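You operate a simulated robot arm through the tools that you are given. There is no shell and no other tool. Be economical: measure what you need, move in short steps, check, and stop when the job is done.

Carry out the task below with a simulated robot arm. There is one attempt and no reset: what you move stays moved.

## Task
Close the box tank: screw the vent cap on and tap the bung home.
Fine: the mallet goes back where it stood.

Only the result counts: the job must be done as asked and must still hold three seconds after the hand-in. Knocking over, shifting, dropping, spilling or breaking anything else fails it. Lids that push on must go on centred and level and be pressed home; caps that screw on are set level and turned clockwise until they are tight.

## Robot
A 6-joint arm with a two-finger parallel gripper, fixed in place. Base frame: the origin is at the foot of the arm, x ahead of it, y to its left, z up. Readings come in mm, rad, newtons and seconds.
With the tool pointing down near the work surface it reaches from about 320 to 820 mm from the base axis. Its first joint turns from -2.897 to 2.897 rad. Payload 3.91 kg.
The tool frame sits at the grasp point between the pads (the TCP): z along the fingers, y along the line on which they close. The tips reach 30 mm beyond it. The gripper opens to 110 mm. The fingers are 20 mm wide and 10 mm thick; the gripper's body (48 by 112 mm) begins 55 mm behind the TCP.
Orientation is that of the tool frame in the base frame, as a unit quaternion [x, y, z, w]. With the fingers straight down and closing along the base's y, the tool's x points along the base's -x, its y along +y and its z along -z.

## Interface
- The arm moves only by the tool step_arm. Its argument "deltas" is one flat list of numbers, 7 for each row, row after row: the shift along the tool's x, y, z in mm, then the turn, a rotation vector about the tool's x, y, z in rad, then the opening, from 0 (shut) to 1 (fully open). In form: [dx, dy, dz, ax, ay, az, hand, dx, dy, dz, ax, ay, az, hand, ...]. A call has 1 to 12 rows; each row shifts and turns the commanded pose from where the row before left it, along the tool's axes as they then stand. Each row takes 0.2 s and may step no farther than 50 mm and 0.15 rad from the row before; otherwise, or with a gripper value out of range, the whole call is refused. Where a pose cannot be reached the arm comes as near as it can. A force on the tool above 50 N (or 10 N above the force at the start of the call, whichever is more), or a blocked arm, ends the call early, and 0.2 s more pass. The fingers move at their own pace (about 45 mm/s each) and stop on an object; they squeeze with about 34 N. The grip force told is the motor's: it shows also when the fingers shut on nothing. Time passes only in rows, and 0.2 s behind the last, so rows that do not move let the fingers close. The reply holds the time, the measured pose of the TCP, the force on the tool along the base axes, the opening and the grip force, in the units named above and with some noise, and new pictures: "show" is both (left out), scene, wrist or none.
- Cameras (640 x 400 px; columns grow to the right, rows downward): "scene" is fixed at [50.3, 651.5, 1337.8]; the picture's right is [-0.49, -0.87, 0.00], its down [-0.76, 0.42, -0.50] and it looks along [0.44, -0.24, -0.87] (base axes); focal length 303 px, centre (320, 200). "wrist" rides on the gripper at [-36, 0, -57] in the tool frame; the picture's right is [0.00, -1.00, 0.00], its down [0.97, 0.00, -0.24] and it looks along [0.24, 0.00, 0.97] (tool axes); focal length 218 px, centre (320, 200). There is no depth. A picture from a camera that has moved, and an enlarged one, comes with that camera's place and axes in the base frame and with its lens.
- slide_trunk(by): slides the trunk up (or, below 0, down) by that many mm; the arm rides with it, the base frame stays. It gives what a move gives, with no picture.
- inspect(camera, box): a new picture of the part [left, top, right, bottom] of that camera's present view, enlarged. No time passes.
- job_done(): hands the job in; it is judged then, once.

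Work in short steps. Places have to be worked out from the pictures, the camera data and where the tool is seen: move nearer, look again, correct. Check each grasp and each placing, and mend what went wrong. You have 120 turns and 170 pictures in all, those below and enlarged ones among them. Open the gripper and draw the arm clear of the work before you hand the job in, unless the task says otherwise; then end with one line.

The tools are called as name(argument=value, ...) on one line, values as JSON. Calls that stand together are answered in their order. step_arm: Moves the arm, as the interface text tells. Its arguments: {"type":"object","properties":{"deltas":{"type":"array"},"show":{"type":"string","enum":["both","scene","wrist","none"]}},"required":["deltas"]} The other tools are called the same way: slide_trunk (by) slides the trunk up or down; inspect (camera, box) takes an enlarged picture of a part of a camera's view; job_done () hands the job in.

At the start:

```text
time: 0.0
tcp_pos: [258.5, 324.4, 962.4]
orientation: [0.0, 1.0, 0.0, -0.001]
force: [0.0, 0.4, 0.3]
gripper_width: 110.1
gripper_force: 0.1
trunk travel left (down, up): [-425.0, 185.0]
```

scene: 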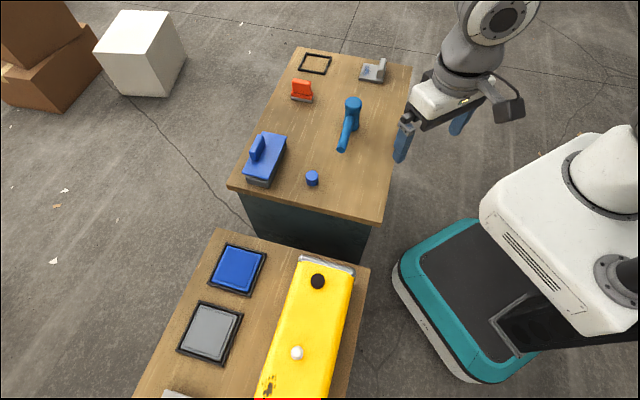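
wrist: 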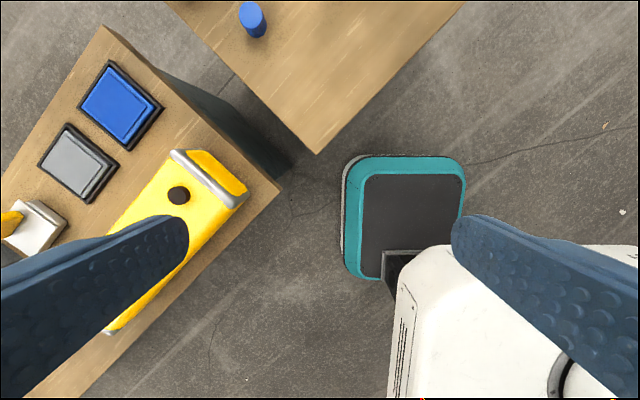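

I'll first enlarge the two areas of the scene to identify the tank, cap, bung and mallet.

inspect(camera="scene", box=[220, 40, 420, 200])

inspect(camera="scene", box=[150, 230, 380, 400])

```text
2.50 times, centred on (320, 120) of scene
camera zoom: at [50.3, 651.5, 1337.8], right [-0.49, -0.87, 0.0], down [-0.76, 0.42, -0.5], along [0.44, -0.24, -0.87], focal length 759 px, centre (320, 400)
```

zoom: 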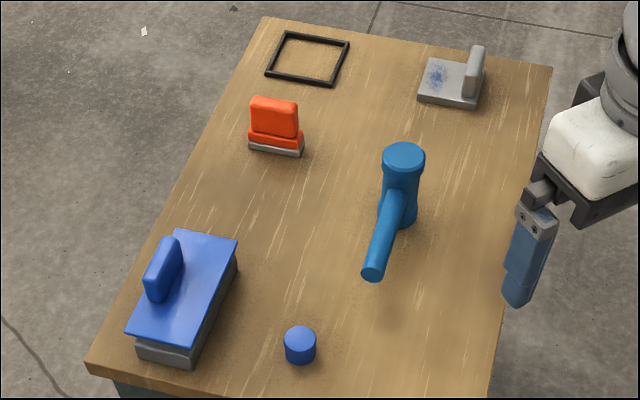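

```text
2.35 times, centred on (265, 315) of scene
camera zoom: at [50.3, 651.5, 1337.8], right [-0.49, -0.87, 0.0], down [-0.76, 0.42, -0.5], along [0.44, -0.24, -0.87], focal length 714 px, centre (449, -71)
```

zoom: 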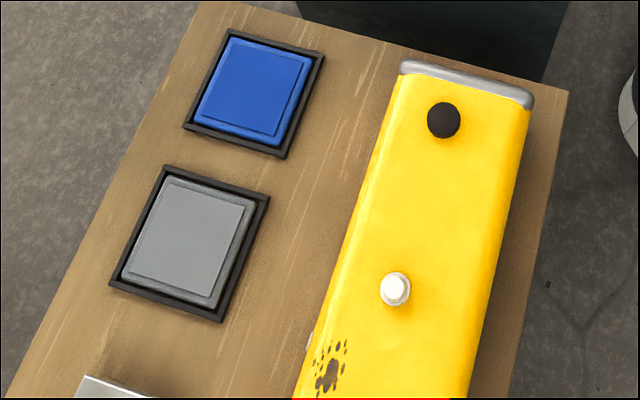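

The blue cap is at about (487, 435) on the far table. The tank has a black and a white feature near (211, 572) and (105, 674). I'll move over the tank to see which is which.

step_arm(deltas=[8, 49, 0, 0, 0, 0, 1, 8, 49, 0, 0, 0, 0, 1, 8, 49, 0, 0, 0, 0, 1, 8, 49, 0, 0, 0, 0, 1, 8, 49, 0, 0, 0, 0, 1, 8, 45, 0, 0, 0, 0, 1, 0, 0, 0, 0, 0, 0, 1], show="wrist")

```text
time: 1.6
tcp_pos: [213.2, 616.8, 961.3]
orientation: [0.0, 1.0, 0.0, 0.0]
force: [-1.1, -0.6, 0.1]
gripper_width: 110.2
gripper_force: 0.1
trunk travel left (down, up): [-425.0, 185.0]
camera wrist: at [248.7, 614.8, 1017.8], right [0.0, -1.0, 0.0], down [-0.97, 0.0, 0.24], along [-0.24, 0.0, -0.97], focal length 218 px, centre (320, 200)
```

wrist: 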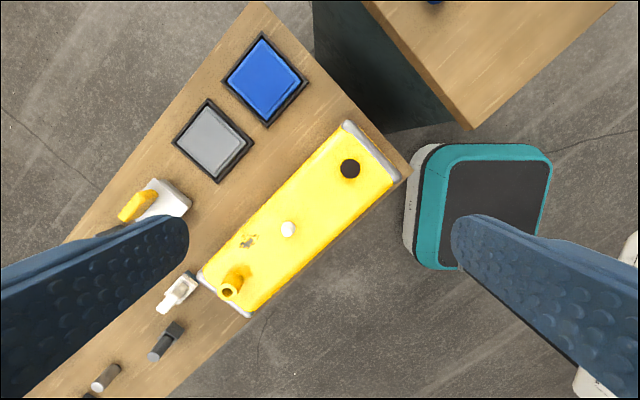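

There is a third feature, a yellow neck at the tank's far end, and more loose parts beyond it. I'll zoom in on these.

inspect(camera="wrist", box=[180, 110, 420, 330])

inspect(camera="wrist", box=[50, 160, 290, 400])

```text
1.82 times, centred on (300, 220) of wrist
camera zoom: at [248.7, 614.8, 1017.8], right [0.0, -1.0, 0.0], down [-0.97, 0.0, 0.24], along [-0.24, 0.0, -0.97], focal length 397 px, centre (356, 164)
```

zoom: 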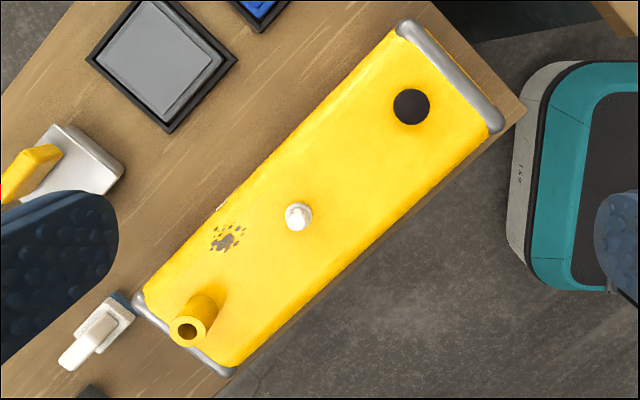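

```text
1.67 times, centred on (170, 280) of wrist
camera zoom: at [248.7, 614.8, 1017.8], right [0.0, -1.0, 0.0], down [-0.97, 0.0, 0.24], along [-0.24, 0.0, -0.97], focal length 364 px, centre (570, 67)
```

zoom: 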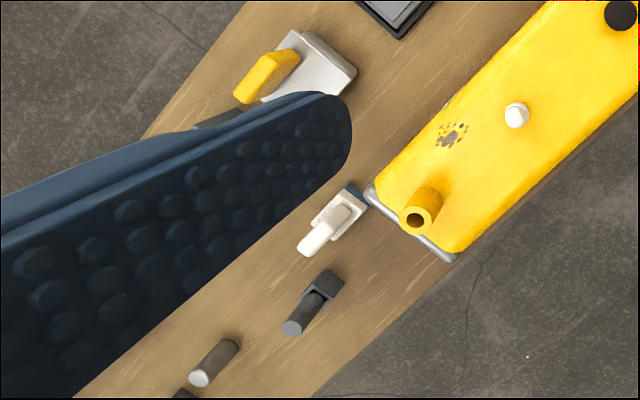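

The black, white and yellow features are ambiguous from above, so I'll take an oblique view from the robot's side.

step_arm(deltas=[3, -44, 30, 0, 0, 0, 1, 3, -44, 30, 0, 0, 0, 1, 3, -44, 30, 0, 0, 0, 1, 3, -44, 30, 0, 0, 0, 1, 0, 0, 0, -0.15, 0, 0, 1, 0, 0, 0, -0.15, 0, 0, 1, 0, 0, 0, -0.15, 0, 0, 1, 0, 0, 0, -0.15, 0, 0, 1, 0, 0, 0, -0.15, 0, 0, 1, 0, 0, 0, 0, 0, 0, 1], show="wrist")

```text
refused: row 1 steps farther than a row can; nothing moved
```

The step was over the 50 mm limit, so I'll shorten the rows.

step_arm(deltas=[3, -36, 25, 0, 0, 0, 1, 3, -36, 25, 0, 0, 0, 1, 3, -36, 25, 0, 0, 0, 1, 3, -36, 25, 0, 0, 0, 1, 3, -36, 25, 0, 0, 0, 1, 0, 0, 0, -0.15, 0, 0, 1, 0, 0, 0, -0.15, 0, 0, 1, 0, 0, 0, -0.15, 0, 0, 1, 0, 0, 0, -0.15, 0, 0, 1, 0, 0, 0, -0.15, 0, 0, 1, 0, 0, 0, 0, 0, 0, 1], show="wrist")

```text
time: 4.0
tcp_pos: [186.4, 433.8, 836.5]
orientation: [-0.001, 0.944, 0.329, -0.02]
force: [-0.5, -0.3, 0.3]
gripper_width: 110.1
gripper_force: 0.0
out of reach, approached as far as the arm can: row 9
trunk travel left (down, up): [-425.0, 185.0]
camera wrist: at [225.8, 398.1, 879.7], right [-0.01, -0.78, -0.62], down [-0.96, -0.16, 0.22], along [-0.28, 0.6, -0.75], focal length 218 px, centre (320, 200)
```

wrist: 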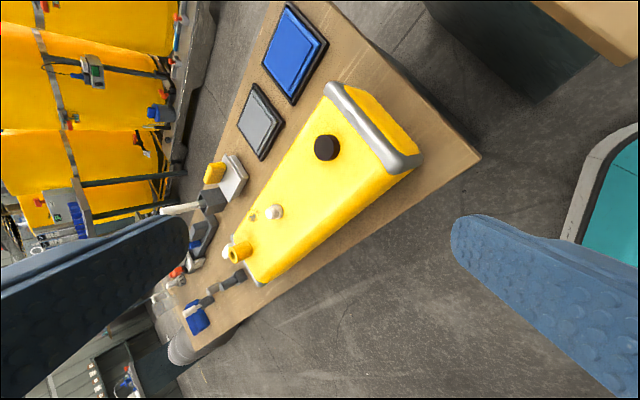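

inspect(camera="wrist", box=[200, 70, 440, 300])

inspect(camera="wrist", box=[150, 170, 300, 350])

```text
1.74 times, centred on (320, 185) of wrist
camera zoom: at [225.8, 398.1, 879.7], right [-0.01, -0.78, -0.62], down [-0.96, -0.16, 0.22], along [-0.28, 0.6, -0.75], focal length 380 px, centre (320, 226)
```

zoom: 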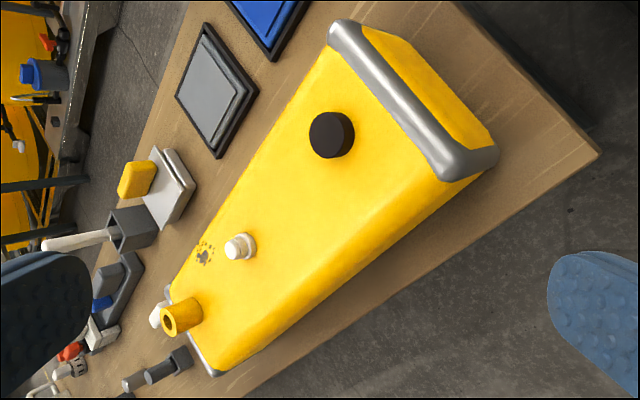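

```text
2.22 times, centred on (225, 260) of wrist
camera zoom: at [225.8, 398.1, 879.7], right [-0.01, -0.78, -0.62], down [-0.96, -0.16, 0.22], along [-0.28, 0.6, -0.75], focal length 485 px, centre (531, 67)
```

zoom: 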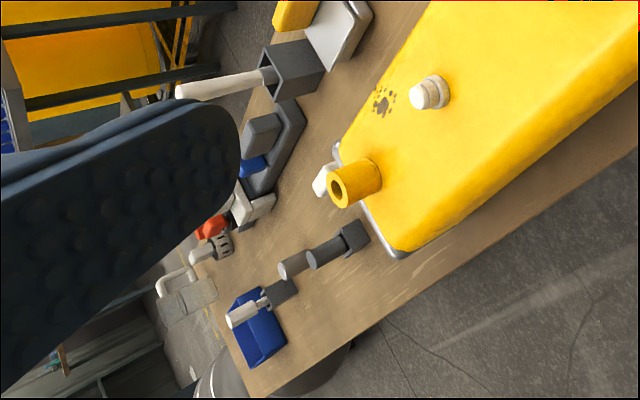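

The white stub looks like the threaded vent neck and the black plug is the proud bung. Triangulation puts the vent near (107, 670, 659) and the bung near (212, 565, 656). I'll straighten up and move over the vent for a close look.

step_arm(deltas=[0, 0, 0, 0.15, 0, 0, 1, 0, 0, 0, 0.15, 0, 0, 1, 0, 0, 0, 0.15, 0, 0, 1, 0, 0, 0, 0.15, 0, 0, 1, 0, 0, 0, 0.07, 0, 0, 1, 0, 0, 0, 0, 0, 0, 1], show="none")

```text
time: 5.4
tcp_pos: [187.7, 433.4, 836.4]
orientation: [-0.009, 1.0, 0.0, -0.019]
force: [-0.6, 1.3, -0.3]
gripper_width: 110.1
gripper_force: 0.1
trunk travel left (down, up): [-425.0, 185.0]
```

Now I'll correct the small residual tilt and translate over the vent.

step_arm(deltas=[0, 0, 0, 0, -0.038, 0.018, 1, 11.6, 39.5, 7.7, 0, 0, 0, 1, 11.6, 39.5, 7.7, 0, 0, 0, 1, 11.6, 39.5, 7.7, 0, 0, 0, 1, 11.6, 39.5, 7.7, 0, 0, 0, 1, 11.6, 39.5, 7.7, 0, 0, 0, 1, 11.6, 39.5, 7.7, 0, 0, 0, 1, 0, 0, 0, 0, 0, 0, 1], show="wrist")

```text
time: 7.2
tcp_pos: [118.6, 671.3, 789.7]
orientation: [0.002, 1.0, 0.0, -0.001]
force: [-0.2, -0.3, -0.5]
gripper_width: 109.9
gripper_force: 0.0
trunk travel left (down, up): [-425.0, 185.0]
camera wrist: at [155.1, 671.1, 848.0], right [0.0, -1.0, 0.0], down [-0.97, 0.0, 0.24], along [-0.24, 0.0, -0.97], focal length 218 px, centre (320, 200)
```

wrist: 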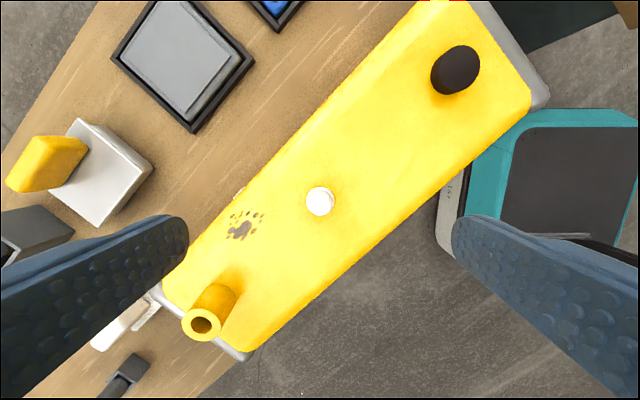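

inspect(camera="wrist", box=[280, 165, 360, 235])

inspect(camera="wrist", box=[170, 250, 290, 370])

inspect(camera="wrist", box=[400, 20, 560, 120])

```text
5.71 times, centred on (320, 200) of wrist
camera zoom: at [155.1, 671.1, 848.0], right [0.0, -1.0, 0.0], down [-0.97, 0.0, 0.24], along [-0.24, 0.0, -0.97], focal length 1247 px, centre (320, 200)
```

zoom: 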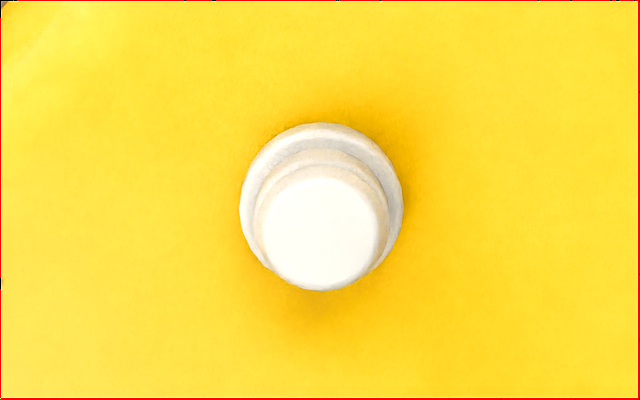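

```text
3.33 times, centred on (230, 310) of wrist
camera zoom: at [155.1, 671.1, 848.0], right [0.0, -1.0, 0.0], down [-0.97, 0.0, 0.24], along [-0.24, 0.0, -0.97], focal length 728 px, centre (620, -167)
```

zoom: 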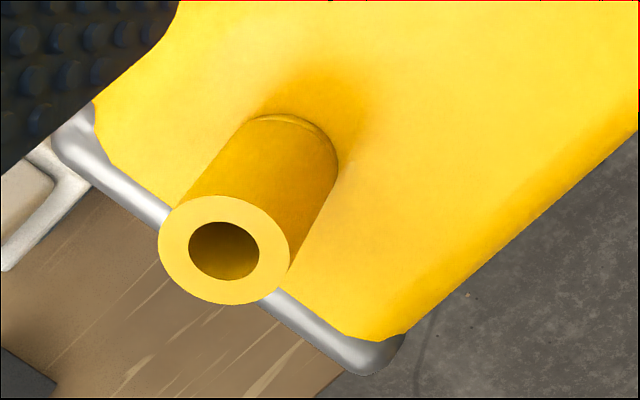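

```text
4.00 times, centred on (480, 70) of wrist
camera zoom: at [155.1, 671.1, 848.0], right [0.0, -1.0, 0.0], down [-0.97, 0.0, 0.24], along [-0.24, 0.0, -0.97], focal length 873 px, centre (-320, 720)
```

zoom: 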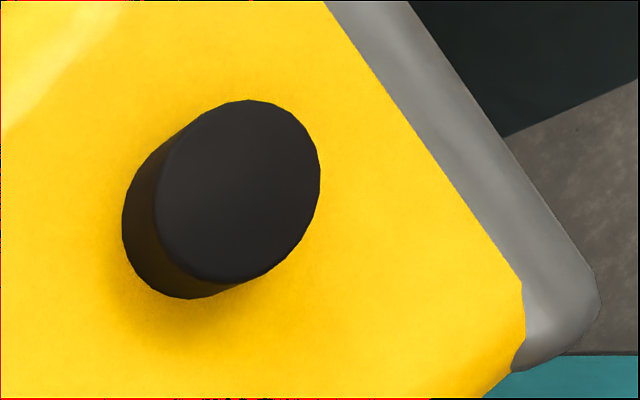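

The white stub (about 24 mm collar, 18 mm ribbed neck) looks like a threaded neck. The yellow pipe is smooth and about 27 mm. I'll go over to the blue cap to size it.

step_arm(deltas=[-37.8, -23.5, 0, 0, 0, 0, 1, -37.8, -23.5, 0, 0, 0, 0, 1, -37.8, -23.5, 0, 0, 0, 0, 1, -37.8, -23.5, 0, 0, 0, 0, 1, -37.8, -23.5, 0, 0, 0, 0, 1, -37.8, -23.5, 0, 0, 0, 0, 1, -37.8, -23.5, 0, 0, 0, 0, 1, -37.8, -23.5, 0, 0, 0, 0, 1, -37.8, -23.5, 10, 0, 0, 0, 1, -37.8, -23.5, 10, 0, 0, 0, 1, 0, 0, 0, 0, 0, 0, 1], show="wrist")

```text
time: 9.6
tcp_pos: [497.6, 435.9, 770.1]
orientation: [0.0, 1.0, 0.0, -0.001]
force: [0.4, 0.3, 0.5]
gripper_width: 110.1
gripper_force: 0.1
trunk travel left (down, up): [-425.0, 185.0]
camera wrist: at [533.7, 435.3, 826.6], right [0.0, -1.0, 0.0], down [-0.97, 0.0, 0.24], along [-0.24, 0.0, -0.97], focal length 218 px, centre (320, 200)
```

wrist: 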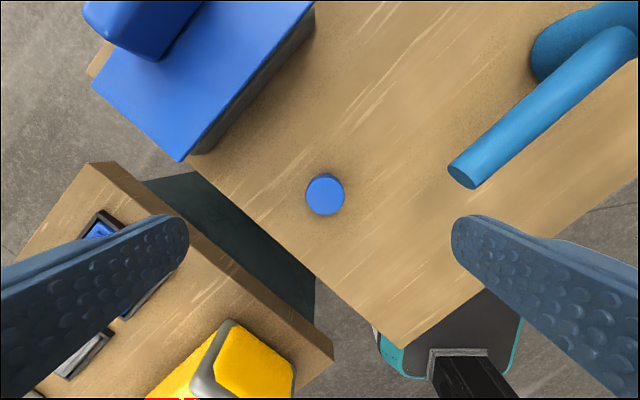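

inspect(camera="wrist", box=[280, 155, 370, 235])

inspect(camera="wrist", box=[440, 0, 640, 200])

```text
5.00 times, centred on (325, 195) of wrist
camera zoom: at [533.7, 435.3, 826.6], right [0.0, -1.0, 0.0], down [-0.97, 0.0, 0.24], along [-0.24, 0.0, -0.97], focal length 1091 px, centre (295, 225)
```

zoom: 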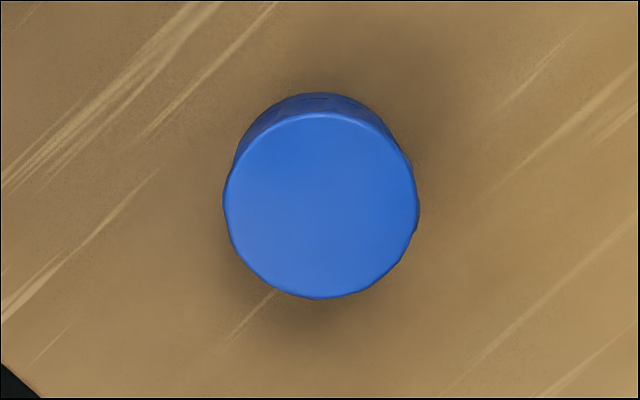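

```text
2.00 times, centred on (540, 100) of wrist
camera zoom: at [533.7, 435.3, 826.6], right [0.0, -1.0, 0.0], down [-0.97, 0.0, 0.24], along [-0.24, 0.0, -0.97], focal length 436 px, centre (-120, 400)
```

zoom: 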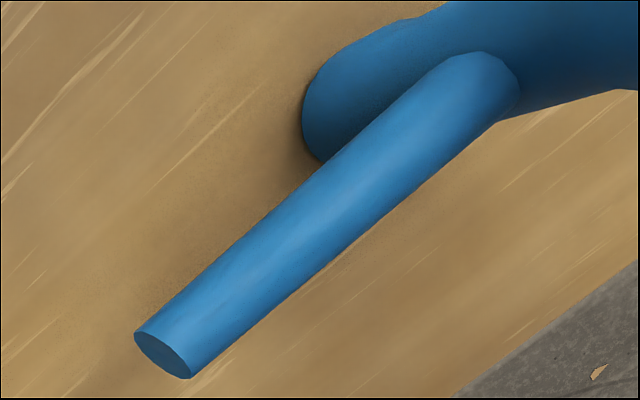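

The cap measures about 36.5 mm across and 25 mm tall, centred near (487.7, 430.4). I'll descend around it to a safe height and recheck the centring.

step_arm(deltas=[9.9, -5.5, 0, 0, 0, 0, 1, 0, 0, 40, 0, 0, 0, 1, 0, 0, 40, 0, 0, 0, 1, 0, 0, 20, 0, 0, 0, 0.7, 0, 0, 0, 0, 0, 0, 0.7], show="wrist")

```text
time: 10.8
tcp_pos: [486.6, 431.0, 670.8]
orientation: [0.0, 1.0, 0.0, 0.0]
force: [-0.4, 0.4, 0.4]
gripper_width: 77.2
gripper_force: 0.1
trunk travel left (down, up): [-425.0, 185.0]
camera wrist: at [522.2, 429.6, 728.4], right [0.0, -1.0, 0.0], down [-0.97, 0.0, 0.24], along [-0.24, 0.0, -0.97], focal length 218 px, centre (320, 200)
```

wrist: 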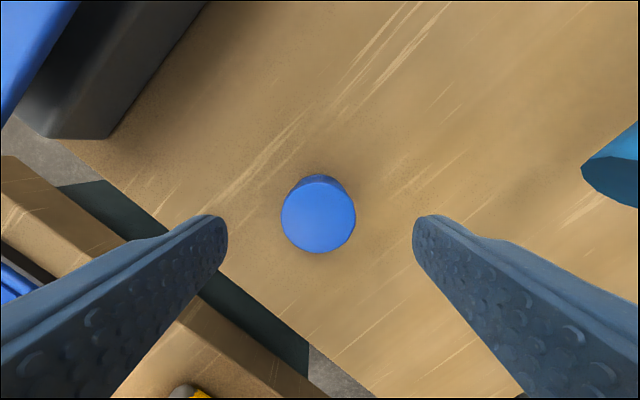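

The cap is centred between the fingers within about 1–2 mm. I'll go down and close.

step_arm(deltas=[-1.3, 0, 20, 0, 0, 0, 0.6, 0, 0, 13, 0, 0, 0, 0.45, 0, 0, 0, 0, 0, 0, 0.3, 0, 0, 0, 0, 0, 0, 0.3, 0, 0, 0, 0, 0, 0, 0.28, 0, 0, 0, 0, 0, 0, 0.25], show="wrist")

```text
time: 12.2
tcp_pos: [485.4, 430.2, 637.2]
orientation: [0.001, 1.0, 0.0, 0.0]
force: [0.7, -1.3, -0.1]
gripper_width: 34.7
gripper_force: 34.4
trunk travel left (down, up): [-425.0, 185.0]
camera wrist: at [522.2, 429.4, 694.6], right [0.0, -1.0, 0.0], down [-0.97, 0.0, 0.24], along [-0.24, 0.0, -0.97], focal length 218 px, centre (320, 200)
```

wrist: 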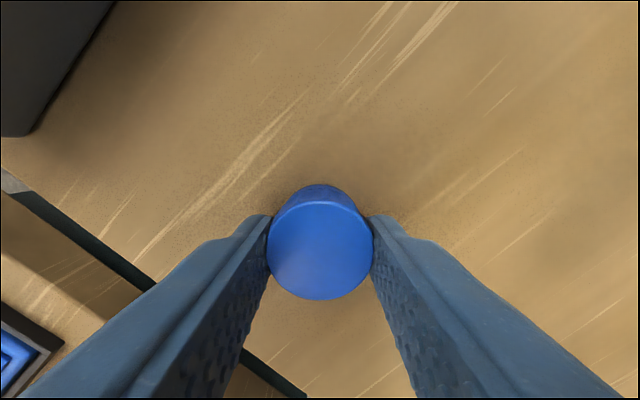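

The grip is firm at 34.7 mm. I'll lift and carry it to a spot just short (−x) of the vent, so I can see the neck past the held cap.

step_arm(deltas=[0, 0, -30, 0, 0, 0, 0.2, 0, 0, -45, 0, 0, 0, 0.2, 0, 0, -45, 0, 0, 0, 0.2, 0, 0, -30, 0, 0, 0, 0.2, 0, 0, 0, 0, 0, 0, 0.2], show="none")

step_arm(deltas=[43, 24, 0, 0, 0, 0, 0.2, 43, 24, 0, 0, 0, 0, 0.2, 43, 24, 0, 0, 0, 0, 0.2, 43, 24, 0, 0, 0, 0, 0.2, 43, 24, 0, 0, 0, 0, 0.2, 43, 24, 0, 0, 0, 0, 0.2, 43, 24, 0, 0, 0, 0, 0.2, 43, 24, 0, 0, 0, 0, 0.2, 43, 24, 0, 0, 0, 0, 0.2, 43, 24, 0, 0, 0, 0, 0.2, 0, 0, 0, 0, 0, 0, 0.2], show="wrist")

```text
time: 13.4
tcp_pos: [485.0, 430.2, 788.8]
orientation: [0.001, 1.0, -0.001, 0.0]
force: [1.0, 0.0, -0.9]
gripper_width: 22.1
gripper_force: 0.0
trunk travel left (down, up): [-425.0, 185.0]
```

```text
time: 15.8
tcp_pos: [57.0, 671.6, 787.8]
orientation: [0.001, 1.0, 0.0, 0.0]
force: [0.1, -0.8, 1.0]
gripper_width: 21.7
gripper_force: 0.0
trunk travel left (down, up): [-425.0, 185.0]
camera wrist: at [93.8, 670.7, 844.7], right [0.0, -1.0, 0.0], down [-0.97, 0.0, 0.24], along [-0.24, 0.0, -0.97], focal length 218 px, centre (320, 200)
```

wrist: 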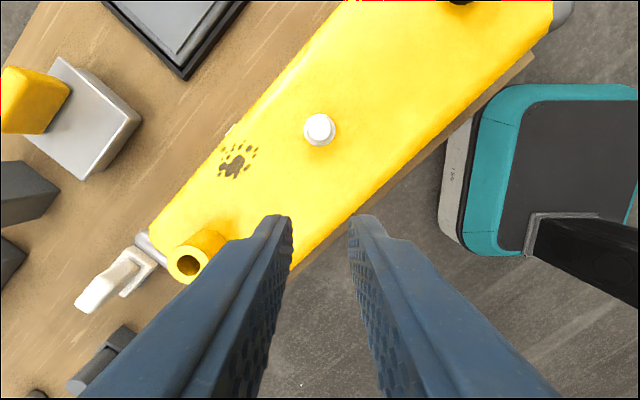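

The cap slipped out: the width is 22 mm with no force. I'll check the scene to see where it is, and refine the vent position from this view.

inspect(camera="scene", box=[220, 40, 420, 240])

inspect(camera="wrist", box=[280, 90, 360, 170])

```text
2.00 times, centred on (320, 140) of scene
camera zoom: at [50.3, 651.5, 1337.8], right [-0.49, -0.87, 0.0], down [-0.76, 0.42, -0.5], along [0.44, -0.24, -0.87], focal length 607 px, centre (320, 320)
```

zoom: 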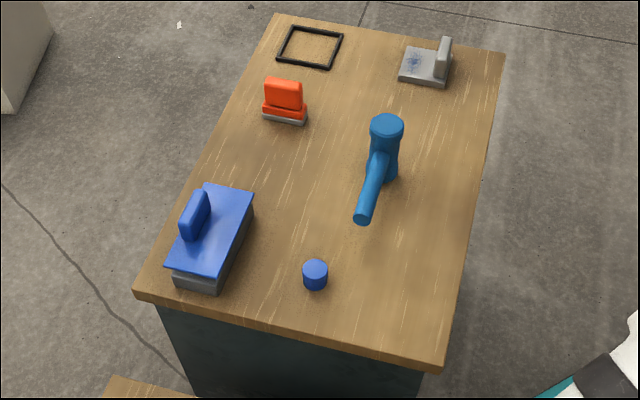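

```text
5.00 times, centred on (320, 130) of wrist
camera zoom: at [93.8, 670.7, 844.7], right [0.0, -1.0, 0.0], down [-0.97, 0.0, 0.24], along [-0.24, 0.0, -0.97], focal length 1091 px, centre (320, 550)
```

zoom: 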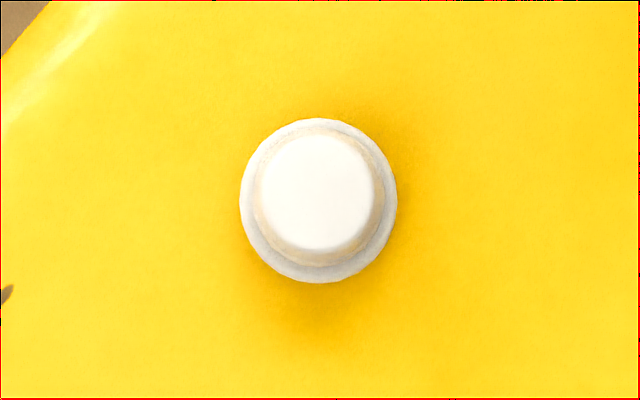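

The cap is still standing upright on the table near its original place. Refined vent: axis at (107, 671), top at about z 670, collar at about z 655. I'll go back for the cap and look again.

step_arm(deltas=[-43, -24, 0, 0, 0, 0, 0.6, -43, -24, 0, 0, 0, 0, 0.6, -43, -24, 0, 0, 0, 0, 0.6, -43, -24, 0, 0, 0, 0, 0.6, -43, -24, 0, 0, 0, 0, 0.6, -43, -24, 0, 0, 0, 0, 0.6, -43, -24, 0, 0, 0, 0, 0.6, -43, -24, 0, 0, 0, 0, 0.6, -43, -24, 0, 0, 0, 0, 0.6, -43, -24, 0, 0, 0, 0, 0.6, 0, 0, 0, 0, 0, 0, 0.6], show="none")

step_arm(deltas=[0, 0, 40, 0, 0, 0, 0.6, 0, 0, 40, 0, 0, 0, 0.6, 0, 0, 30, 0, 0, 0, 0.6, 0, 0, 0, 0, 0, 0, 0.6], show="wrist")

```text
time: 18.2
tcp_pos: [488.2, 432.0, 784.3]
orientation: [-0.001, 1.0, 0.0, 0.001]
force: [-0.1, 0.3, 0.7]
gripper_width: 65.9
gripper_force: 0.1
trunk travel left (down, up): [-425.0, 185.0]
```

```text
time: 19.2
tcp_pos: [487.9, 429.4, 675.4]
orientation: [0.0, 1.0, -0.001, 0.0]
force: [-0.5, 0.5, 0.1]
gripper_width: 65.9
gripper_force: 0.1
trunk travel left (down, up): [-425.0, 185.0]
camera wrist: at [523.6, 428.2, 733.7], right [0.0, -1.0, 0.0], down [-0.97, 0.0, 0.24], along [-0.24, 0.0, -0.97], focal length 218 px, centre (320, 200)
```

wrist: 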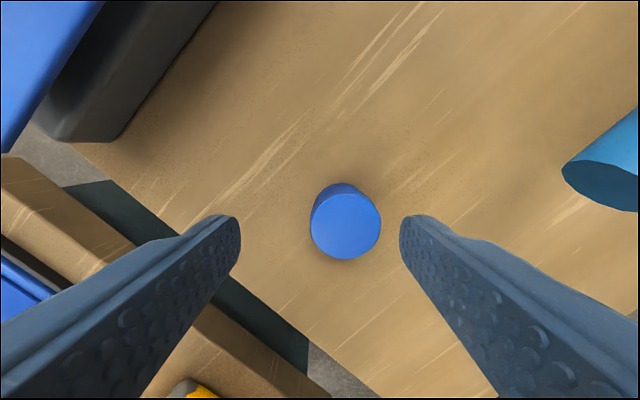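

The cap now sits at about (484, 414.5). I'll go down lower on it this time, centred, and close fully.

step_arm(deltas=[3.6, -14.5, 0, 0, 0, 0, 0.6, 0, 0, 22, 0, 0, 0, 0.6, 0, 0, 21, 0, 0, 0, 0.5, 0, 0, 0, 0, 0, 0, 0.4, 0, 0, 0, 0, 0, 0, 0.2, 0, 0, 0, 0, 0, 0, 0.1, 0, 0, 0, 0, 0, 0, 0, 0, 0, 0, 0, 0, 0, 0], show="wrist")

```text
time: 21.0
tcp_pos: [484.6, 415.7, 633.1]
orientation: [-0.001, 1.0, 0.0, 0.001]
force: [0.5, -1.6, 3.2]
gripper_width: 33.8
gripper_force: 33.7
trunk travel left (down, up): [-425.0, 185.0]
camera wrist: at [521.4, 414.8, 691.4], right [0.0, -1.0, 0.0], down [-0.97, 0.0, 0.24], along [-0.24, 0.0, -0.97], focal length 218 px, centre (320, 200)
```

wrist: 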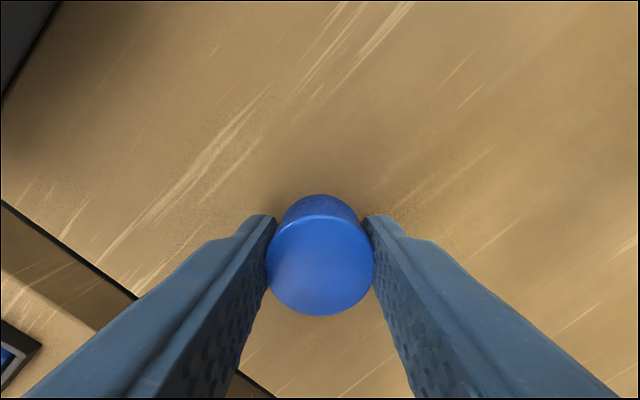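

It's gripped at 33.8 mm with 34 N. I'll lift slowly and check that it holds.

step_arm(deltas=[0, 0, -4, 0, 0, 0, 0, 0, 0, -8, 0, 0, 0, 0, 0, 0, -12, 0, 0, 0, 0, 0, 0, -12, 0, 0, 0, 0, 0, 0, 0, 0, 0, 0, 0], show="wrist")

```text
time: 22.2
tcp_pos: [483.7, 417.5, 668.3]
orientation: [0.0, 1.0, 0.0, -0.001]
force: [0.1, -0.7, -0.4]
gripper_width: 34.0
gripper_force: 34.4
trunk travel left (down, up): [-425.0, 185.0]
camera wrist: at [519.8, 415.3, 726.4], right [0.0, -1.0, 0.0], down [-0.97, 0.0, 0.24], along [-0.24, 0.0, -0.97], focal length 218 px, centre (320, 200)
```

wrist: 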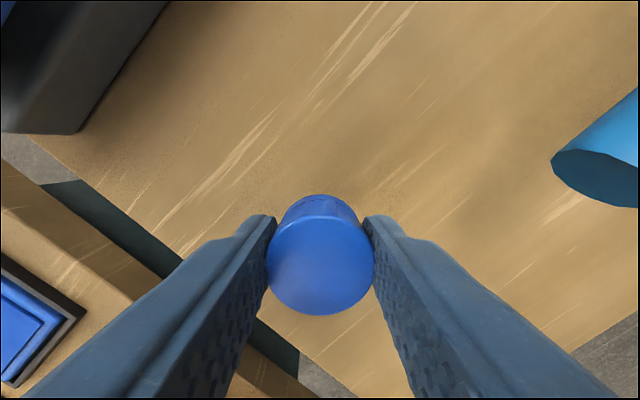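

The cap holds. I'll lift to a clear height and carry it over the vent at moderate speed.

step_arm(deltas=[0, 0, -20, 0, 0, 0, 0, 0, 0, -30, 0, 0, 0, 0, 0, 0, -30, 0, 0, 0, 0, 0, 0, -20, 0, 0, 0, 0, 0, 0, -10, 0, 0, 0, 0], show="none")

step_arm(deltas=[16, 11, 0, 0, 0, 0, 0, 33, 22, 0, 0, 0, 0, 0, 37, 25, 0, 0, 0, 0, 0, 37, 25, 0, 0, 0, 0, 0, 37, 25, 0, 0, 0, 0, 0, 37, 25, 0, 0, 0, 0, 0, 37, 25, 0, 0, 0, 0, 0, 37, 25, 0, 0, 0, 0, 0, 37, 25, 0, 0, 0, 0, 0, 33, 23, 0, 0, 0, 0, 0, 32, 23, 0, 0, 0, 0, 0, 0, 0, 0, 0, 0, 0, 0], show="wrist")

```text
time: 23.4
tcp_pos: [483.5, 415.7, 779.9]
orientation: [0.001, 1.0, 0.0, 0.0]
force: [0.5, 0.0, 0.8]
gripper_width: 33.9
gripper_force: 34.1
trunk travel left (down, up): [-425.0, 185.0]
```

```text
time: 26.0
tcp_pos: [108.9, 672.5, 781.1]
orientation: [0.001, 1.0, 0.0, 0.0]
force: [0.0, 1.4, -0.3]
gripper_width: 33.7
gripper_force: 34.2
trunk travel left (down, up): [-425.0, 185.0]
camera wrist: at [145.6, 670.4, 838.8], right [0.0, -1.0, 0.0], down [-0.97, 0.0, 0.24], along [-0.24, 0.0, -0.97], focal length 218 px, centre (320, 200)
```

wrist: 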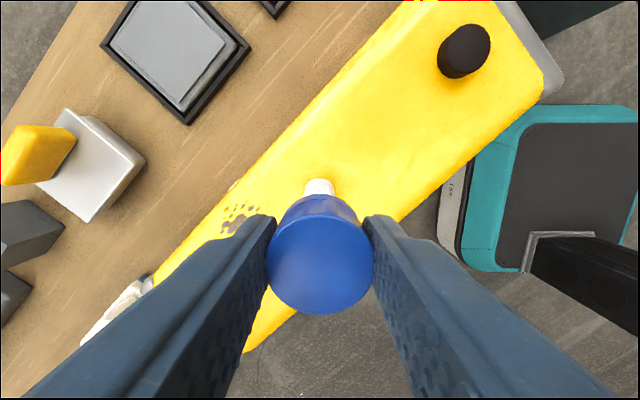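

The vent lines up with the cap laterally. I'll zoom to refine it before lowering.

inspect(camera="wrist", box=[250, 160, 390, 320])

inspect(camera="scene", box=[220, 280, 380, 400])

```text
2.50 times, centred on (320, 240) of wrist
camera zoom: at [145.6, 670.4, 838.8], right [0.0, -1.0, 0.0], down [-0.97, 0.0, 0.24], along [-0.24, 0.0, -0.97], focal length 546 px, centre (320, 100)
```

zoom: 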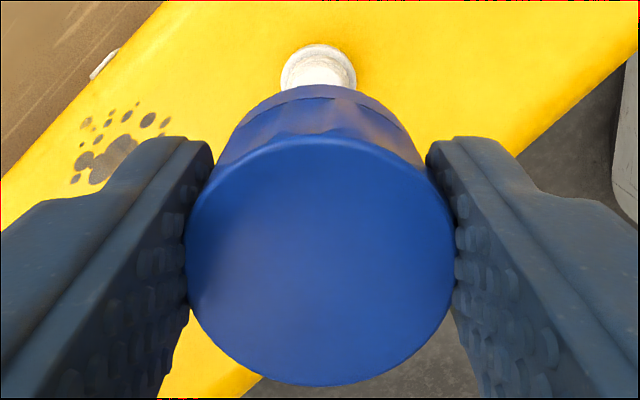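

```text
3.33 times, centred on (300, 340) of scene
camera zoom: at [50.3, 651.5, 1337.8], right [-0.49, -0.87, 0.0], down [-0.76, 0.42, -0.5], along [0.44, -0.24, -0.87], focal length 1012 px, centre (387, -267)
```

zoom: 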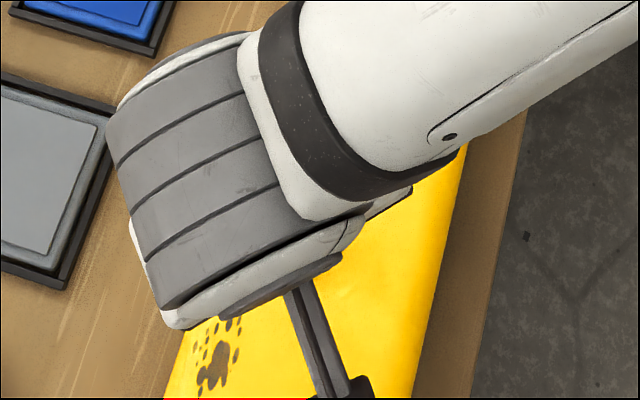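

The cap and vent agree within about 0.5 mm; the cap sits about 2.6 mm toward tool +x of the TCP. I'll turn back about 1.35 rad counter-clockwise in the air to gain screwing range, compensating for that offset, then recheck.

step_arm(deltas=[0, 0.5, 0, 0, 0, 0, 0, 0.03, 0.39, 0, 0, 0, -0.15, 0, 0.03, 0.39, 0, 0, 0, -0.15, 0, 0.03, 0.39, 0, 0, 0, -0.15, 0, 0.03, 0.39, 0, 0, 0, -0.15, 0, 0.03, 0.39, 0, 0, 0, -0.15, 0, 0.03, 0.39, 0, 0, 0, -0.15, 0, 0.03, 0.39, 0, 0, 0, -0.15, 0, 0.03, 0.39, 0, 0, 0, -0.15, 0, 0.03, 0.39, 0, 0, 0, -0.15, 0, 0, 0, 0, 0, 0, 0, 0], show="wrist")

```text
time: 28.4
tcp_pos: [109.2, 674.1, 779.9]
orientation: [-0.626, 0.78, 0.0, 0.0]
force: [-0.9, -0.2, -0.6]
gripper_width: 33.9
gripper_force: 34.1
trunk travel left (down, up): [-425.0, 185.0]
camera wrist: at [117.0, 708.1, 836.9], right [0.98, -0.22, 0.0], down [-0.21, -0.95, 0.24], along [-0.05, -0.23, -0.97], focal length 218 px, centre (320, 200)
```

wrist: 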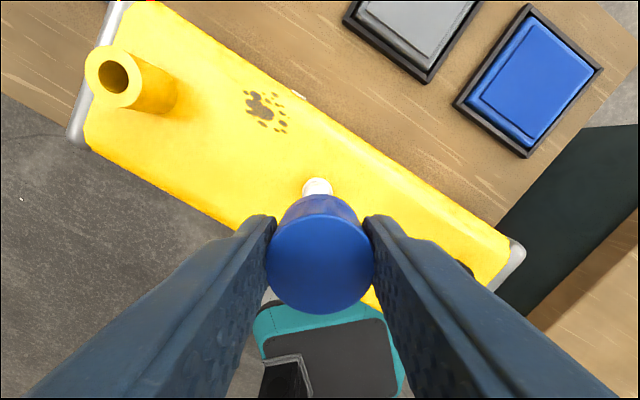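

inspect(camera="wrist", box=[250, 160, 390, 320])

```text
2.50 times, centred on (320, 240) of wrist
camera zoom: at [117.0, 708.1, 836.9], right [0.98, -0.22, 0.0], down [-0.21, -0.95, 0.24], along [-0.05, -0.23, -0.97], focal length 546 px, centre (320, 100)
```

zoom: 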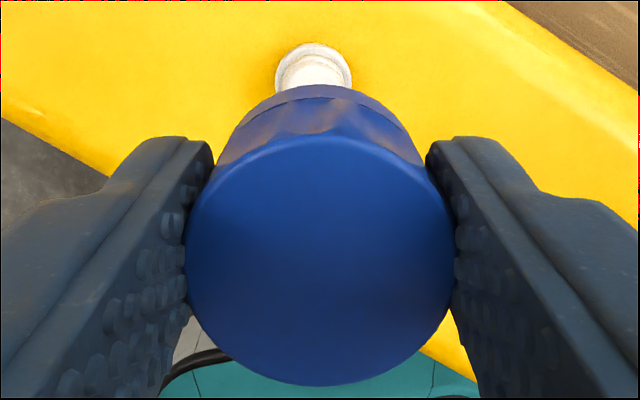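

From this rotated view the vent is about 2 mm to tool +y of the cap. I'll correct that, lower to just above the neck and look again.

step_arm(deltas=[0.5, 2.0, 0, 0, 0, 0, 0, 0, 0, 20, 0, 0, 0, 0, 0, 0, 20, 0, 0, 0, 0, 0, 0, 0, 0, 0, 0, 0], show="wrist")

inspect(camera="wrist", box=[250, 160, 390, 320])

inspect(camera="scene", box=[240, 320, 360, 400])

```text
time: 29.4
tcp_pos: [106.9, 674.2, 739.7]
orientation: [-0.625, 0.781, 0.0, 0.001]
force: [0.6, -0.4, 0.0]
gripper_width: 33.8
gripper_force: 33.5
trunk travel left (down, up): [-425.0, 185.0]
camera wrist: at [115.4, 708.3, 797.0], right [0.98, -0.22, 0.0], down [-0.21, -0.95, 0.24], along [-0.05, -0.23, -0.97], focal length 218 px, centre (320, 200)
```

wrist: 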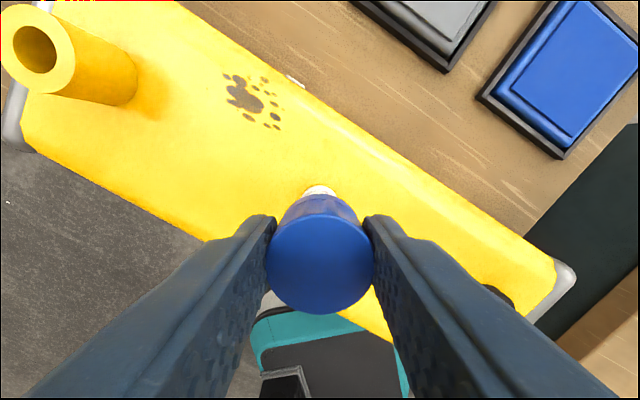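

```text
2.50 times, centred on (320, 240) of wrist
camera zoom: at [115.4, 708.3, 797.0], right [0.98, -0.22, 0.0], down [-0.21, -0.95, 0.24], along [-0.05, -0.23, -0.97], focal length 546 px, centre (320, 100)
```

zoom: 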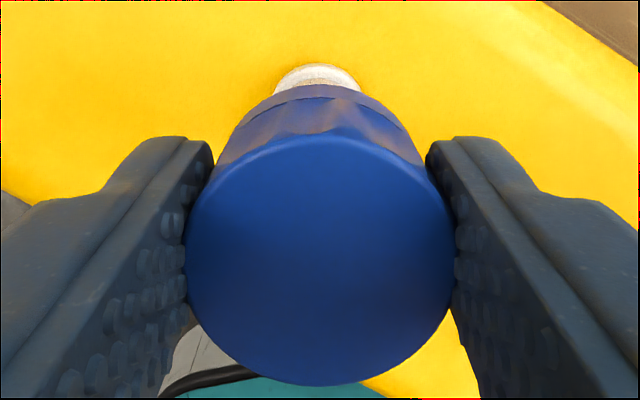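

```text
5.00 times, centred on (300, 360) of scene
camera zoom: at [50.3, 651.5, 1337.8], right [-0.49, -0.87, 0.0], down [-0.76, 0.42, -0.5], along [0.44, -0.24, -0.87], focal length 1517 px, centre (420, -600)
```

zoom: 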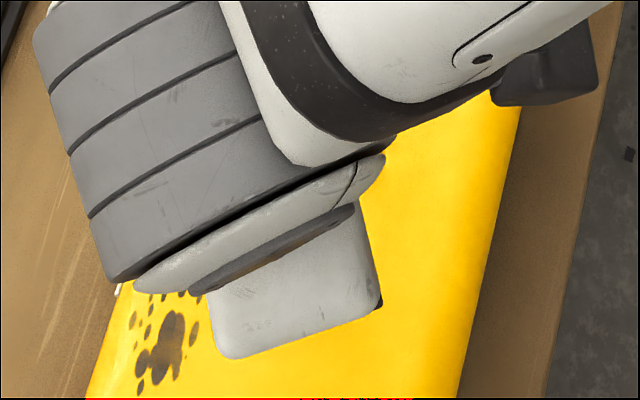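

About 0.7 mm of lateral error is left. I'll correct it and lower gently toward the neck.

step_arm(deltas=[0, 0.6, 0, 0, 0, 0, 0, 0, 0, 15, 0, 0, 0, 0, 0, 0, 13, 0, 0, 0, 0, 0, 0, 4, 0, 0, 0, 0, 0, 0, 2, 0, 0, 0, 0, 0, 0, 2, 0, 0, 0, 0, 0, 0, 2, 0, 0, 0, 0], show="wrist")

```text
time: 31.0
tcp_pos: [104.9, 674.9, 702.1]
orientation: [-0.624, 0.781, -0.001, 0.0]
force: [0.9, 0.1, -1.2]
gripper_width: 34.0
gripper_force: 33.7
trunk travel left (down, up): [-425.0, 185.0]
camera wrist: at [113.8, 708.5, 759.1], right [0.98, -0.22, 0.0], down [-0.21, -0.95, 0.24], along [-0.05, -0.23, -0.97], focal length 218 px, centre (320, 200)
```

wrist: 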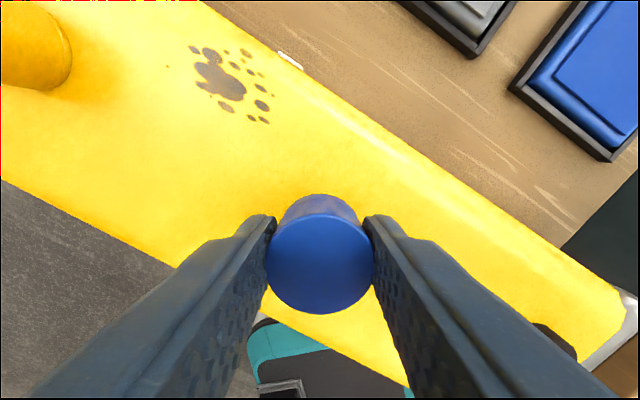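

No contact yet, with the cap bottom at about z 669. I'll continue in 1 mm steps.

step_arm(deltas=[0, 0, 1, 0, 0, 0, 0, 0, 0, 1, 0, 0, 0, 0, 0, 0, 1, 0, 0, 0, 0, 0, 0, 1, 0, 0, 0, 0, 0, 0, 1, 0, 0, 0, 0], show="none")

```text
time: 32.2
tcp_pos: [107.0, 673.6, 699.8]
orientation: [-0.624, 0.781, 0.001, 0.001]
force: [5.5, -5.8, 16.6]
gripper_width: 33.8
gripper_force: 33.4
trunk travel left (down, up): [-425.0, 185.0]
```

Contact was at TCP z 699.8, with about 17 N up and a sideways push toward +x/−y. I'll ease up, shift about 1 mm that way and touch again.

step_arm(deltas=[0, 0, -3, 0, 0, 0, 0, 0.55, -0.85, 0, 0, 0, 0, 0, 0, 0, 1, 0, 0, 0, 0, 0, 0, 1, 0, 0, 0, 0, 0, 0, 1, 0, 0, 0, 0], show="none")

```text
time: 33.4
tcp_pos: [106.5, 672.6, 700.0]
orientation: [-0.625, 0.781, 0.0, 0.002]
force: [0.4, 3.6, 19.0]
gripper_width: 34.0
gripper_force: 34.2
trunk travel left (down, up): [-425.0, 185.0]
```

The lateral forces are small now. I'll turn clockwise with light pressure to see whether the thread catches.

step_arm(deltas=[0, -0.25, 0, 0, 0, 0.15, 0, 0, -0.25, 0, 0, 0, 0.15, 0, 0, -0.25, 0, 0, 0, 0.15, 0, 0, -0.25, 0, 0, 0, 0.15, 0, 0, 0, 0, 0, 0, 0, 0], show="wrist")

```text
time: 34.6
tcp_pos: [107.4, 673.2, 699.5]
orientation: [-0.365, 0.931, 0.001, 0.001]
force: [2.3, 9.4, 22.0]
gripper_width: 34.0
gripper_force: 34.1
trunk travel left (down, up): [-425.0, 185.0]
camera wrist: at [134.1, 696.1, 755.9], right [0.68, -0.73, 0.0], down [-0.71, -0.66, 0.24], along [-0.18, -0.16, -0.97], focal length 218 px, centre (320, 200)
```

wrist: 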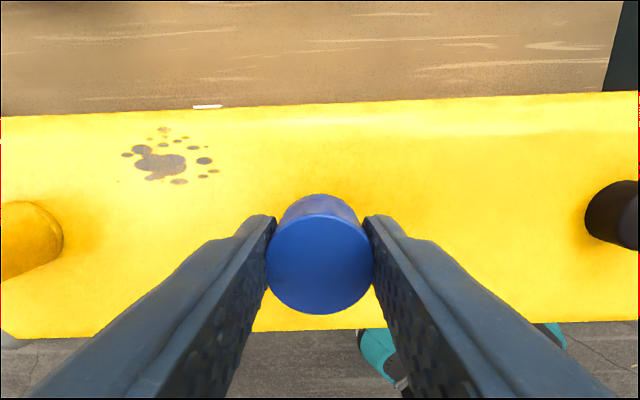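

The lateral push grew toward +y, so my offset compensation is too large. I'll shift back and keep turning without it, watching height and force.

step_arm(deltas=[-0.8, 0.6, 0, 0, 0, 0, 0, 0, 0, 0, 0, 0, 0.15, 0, 0, 0, 0, 0, 0, 0.15, 0, 0, 0, 0, 0, 0, 0.15, 0, 0, 0, 0, 0, 0, 0.15, 0, 0, 0, 0, 0, 0, 0, 0], show="none")

```text
time: 36.0
tcp_pos: [107.6, 672.4, 697.3]
orientation: [-0.073, 0.997, 0.0, 0.0]
force: [2.9, -7.4, 22.6]
gripper_width: 34.1
gripper_force: 33.7
trunk travel left (down, up): [-425.0, 185.0]
```

Height dropped a little to 697.3. I'll re-centre and keep turning with a slight downward feed.

step_arm(deltas=[0, -0.6, 0, 0, 0, 0, 0, 0, 0, 0.4, 0, 0, 0.15, 0, 0, 0, 0.4, 0, 0, 0.15, 0, 0, 0, 0.4, 0, 0, 0.15, 0, 0, 0, 0.4, 0, 0, 0.15, 0, 0, 0, 0.4, 0, 0, 0.15, 0, 0, 0, 0.4, 0, 0, 0.15, 0, 0, 0, 0, 0, 0, 0, 0], show="wrist")

```text
time: 37.8
tcp_pos: [107.9, 670.7, 697.3]
orientation: [0.367, 0.93, 0.001, -0.001]
force: [-5.4, -21.6, 30.1]
gripper_width: 33.9
gripper_force: 34.1
trunk travel left (down, up): [-425.0, 185.0]
camera wrist: at [133.7, 645.0, 754.3], right [-0.68, -0.73, 0.0], down [-0.71, 0.66, 0.24], along [-0.17, 0.17, -0.97], focal length 218 px, centre (320, 200)
```

wrist: 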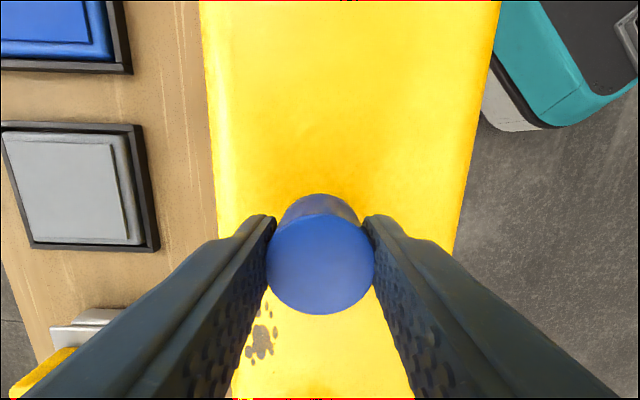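

The lateral force pattern fits an axis at (106, 670.8) with the cap offset about 2.3 mm in the hand. I'll relieve it and continue with proper compensation.

step_arm(deltas=[-0.8, -1.3, 0, 0, 0, 0, 0, 0, 0, 0, 0, 0, 0, 0], show="none")

step_arm(deltas=[0.03, -0.34, 0.2, 0, 0, 0.15, 0, 0.03, -0.34, 0.2, 0, 0, 0.15, 0, 0.03, -0.34, 0.2, 0, 0, 0.15, 0, 0, 0, 0, 0, 0, 0, 0], show="none")

```text
time: 38.4
tcp_pos: [107.1, 671.7, 696.1]
orientation: [0.367, 0.93, 0.002, 0.0]
force: [-3.0, -11.1, 26.1]
gripper_width: 34.0
gripper_force: 34.2
trunk travel left (down, up): [-425.0, 185.0]
```

```text
time: 39.4
tcp_pos: [106.8, 669.9, 696.8]
orientation: [0.565, 0.825, 0.003, -0.002]
force: [0.1, -2.9, 31.5]
gripper_width: 34.0
gripper_force: 33.9
trunk travel left (down, up): [-425.0, 185.0]
```

The lateral forces are now nearly zero. I'll keep turning without extra feed to see whether the vertical force falls as the thread pulls in.

step_arm(deltas=[0.03, -0.34, 0, 0, 0, 0.15, 0, 0.03, -0.34, 0, 0, 0, 0.15, 0, 0.03, -0.34, 0, 0, 0, 0.15, 0, 0.03, -0.34, 0, 0, 0, 0.15, 0, 0.03, -0.34, 0, 0, 0, 0.15, 0, 0.03, -0.34, 0, 0, 0, 0.15, 0, 0, 0, 0, 0, 0, 0, 0], show="wrist")

```text
time: 40.1
tcp_pos: [105.9, 669.0, 697.7]
orientation: [0.695, 0.719, -0.004, -0.011]
force: [-10.9, -9.6, 14.4]
gripper_width: 33.6
gripper_force: 34.6
out of reach, approached as far as the arm can: row 3
trunk travel left (down, up): [-425.0, 185.0]
stopped in row 3: the force on the tool passed its limit (the readings are from after the stop); the commanded pose is now the measured one
camera wrist: at [109.4, 632.6, 754.1], right [-1.0, -0.03, 0.02], down [-0.03, 0.97, 0.25], along [-0.03, 0.25, -0.97], focal length 218 px, centre (320, 200)
```

wrist: 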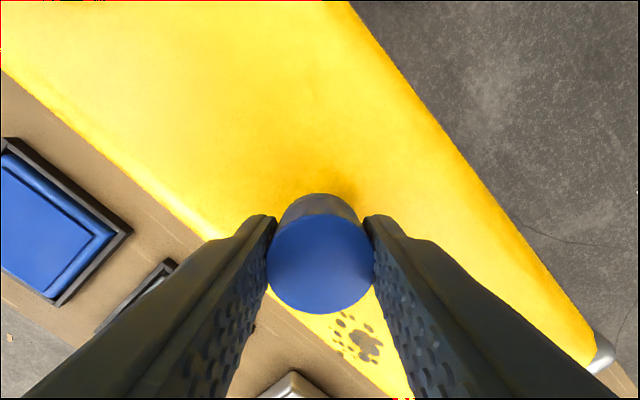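

I hit the wrist's turning limit at about +1.55 rad. I'll open, rise and see how the cap sits.

step_arm(deltas=[0, 0, 0, 0, 0, 0, 0.2, 0, 0, 0, 0, 0, 0, 0.5, 0, 0, 0, 0, 0, 0, 0.5, 0, 0, -20, 0, 0, 0, 0.5, 0, 0, -40, 0, 0, 0, 0.5, 0, 0, 0, 0, 0, 0, 0.5], show="wrist")

inspect(camera="wrist", box=[260, 140, 380, 240])

```text
time: 41.5
tcp_pos: [110.1, 670.3, 753.7]
orientation: [0.697, 0.717, -0.004, -0.011]
force: [-1.0, 0.9, 0.8]
gripper_width: 54.9
gripper_force: 0.0
trunk travel left (down, up): [-425.0, 185.0]
camera wrist: at [113.1, 632.7, 811.6], right [-1.0, -0.03, 0.02], down [-0.02, 0.97, 0.25], along [-0.03, 0.25, -0.97], focal length 218 px, centre (320, 200)
```

wrist: 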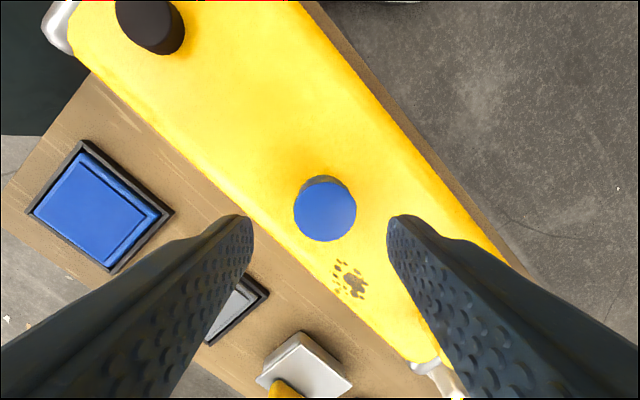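

```text
4.00 times, centred on (320, 190) of wrist
camera zoom: at [113.1, 632.7, 811.6], right [-1.0, -0.03, 0.02], down [-0.02, 0.97, 0.25], along [-0.03, 0.25, -0.97], focal length 873 px, centre (320, 240)
```

zoom: 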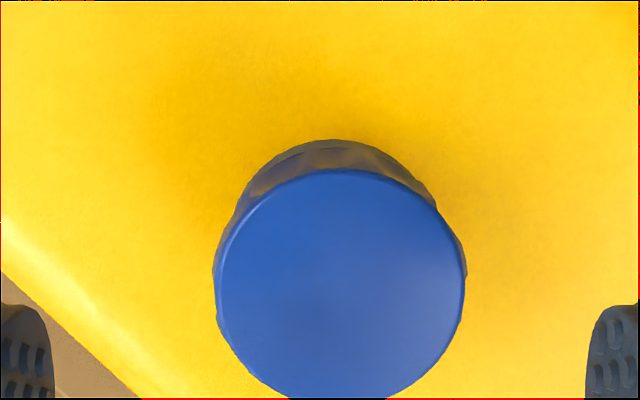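

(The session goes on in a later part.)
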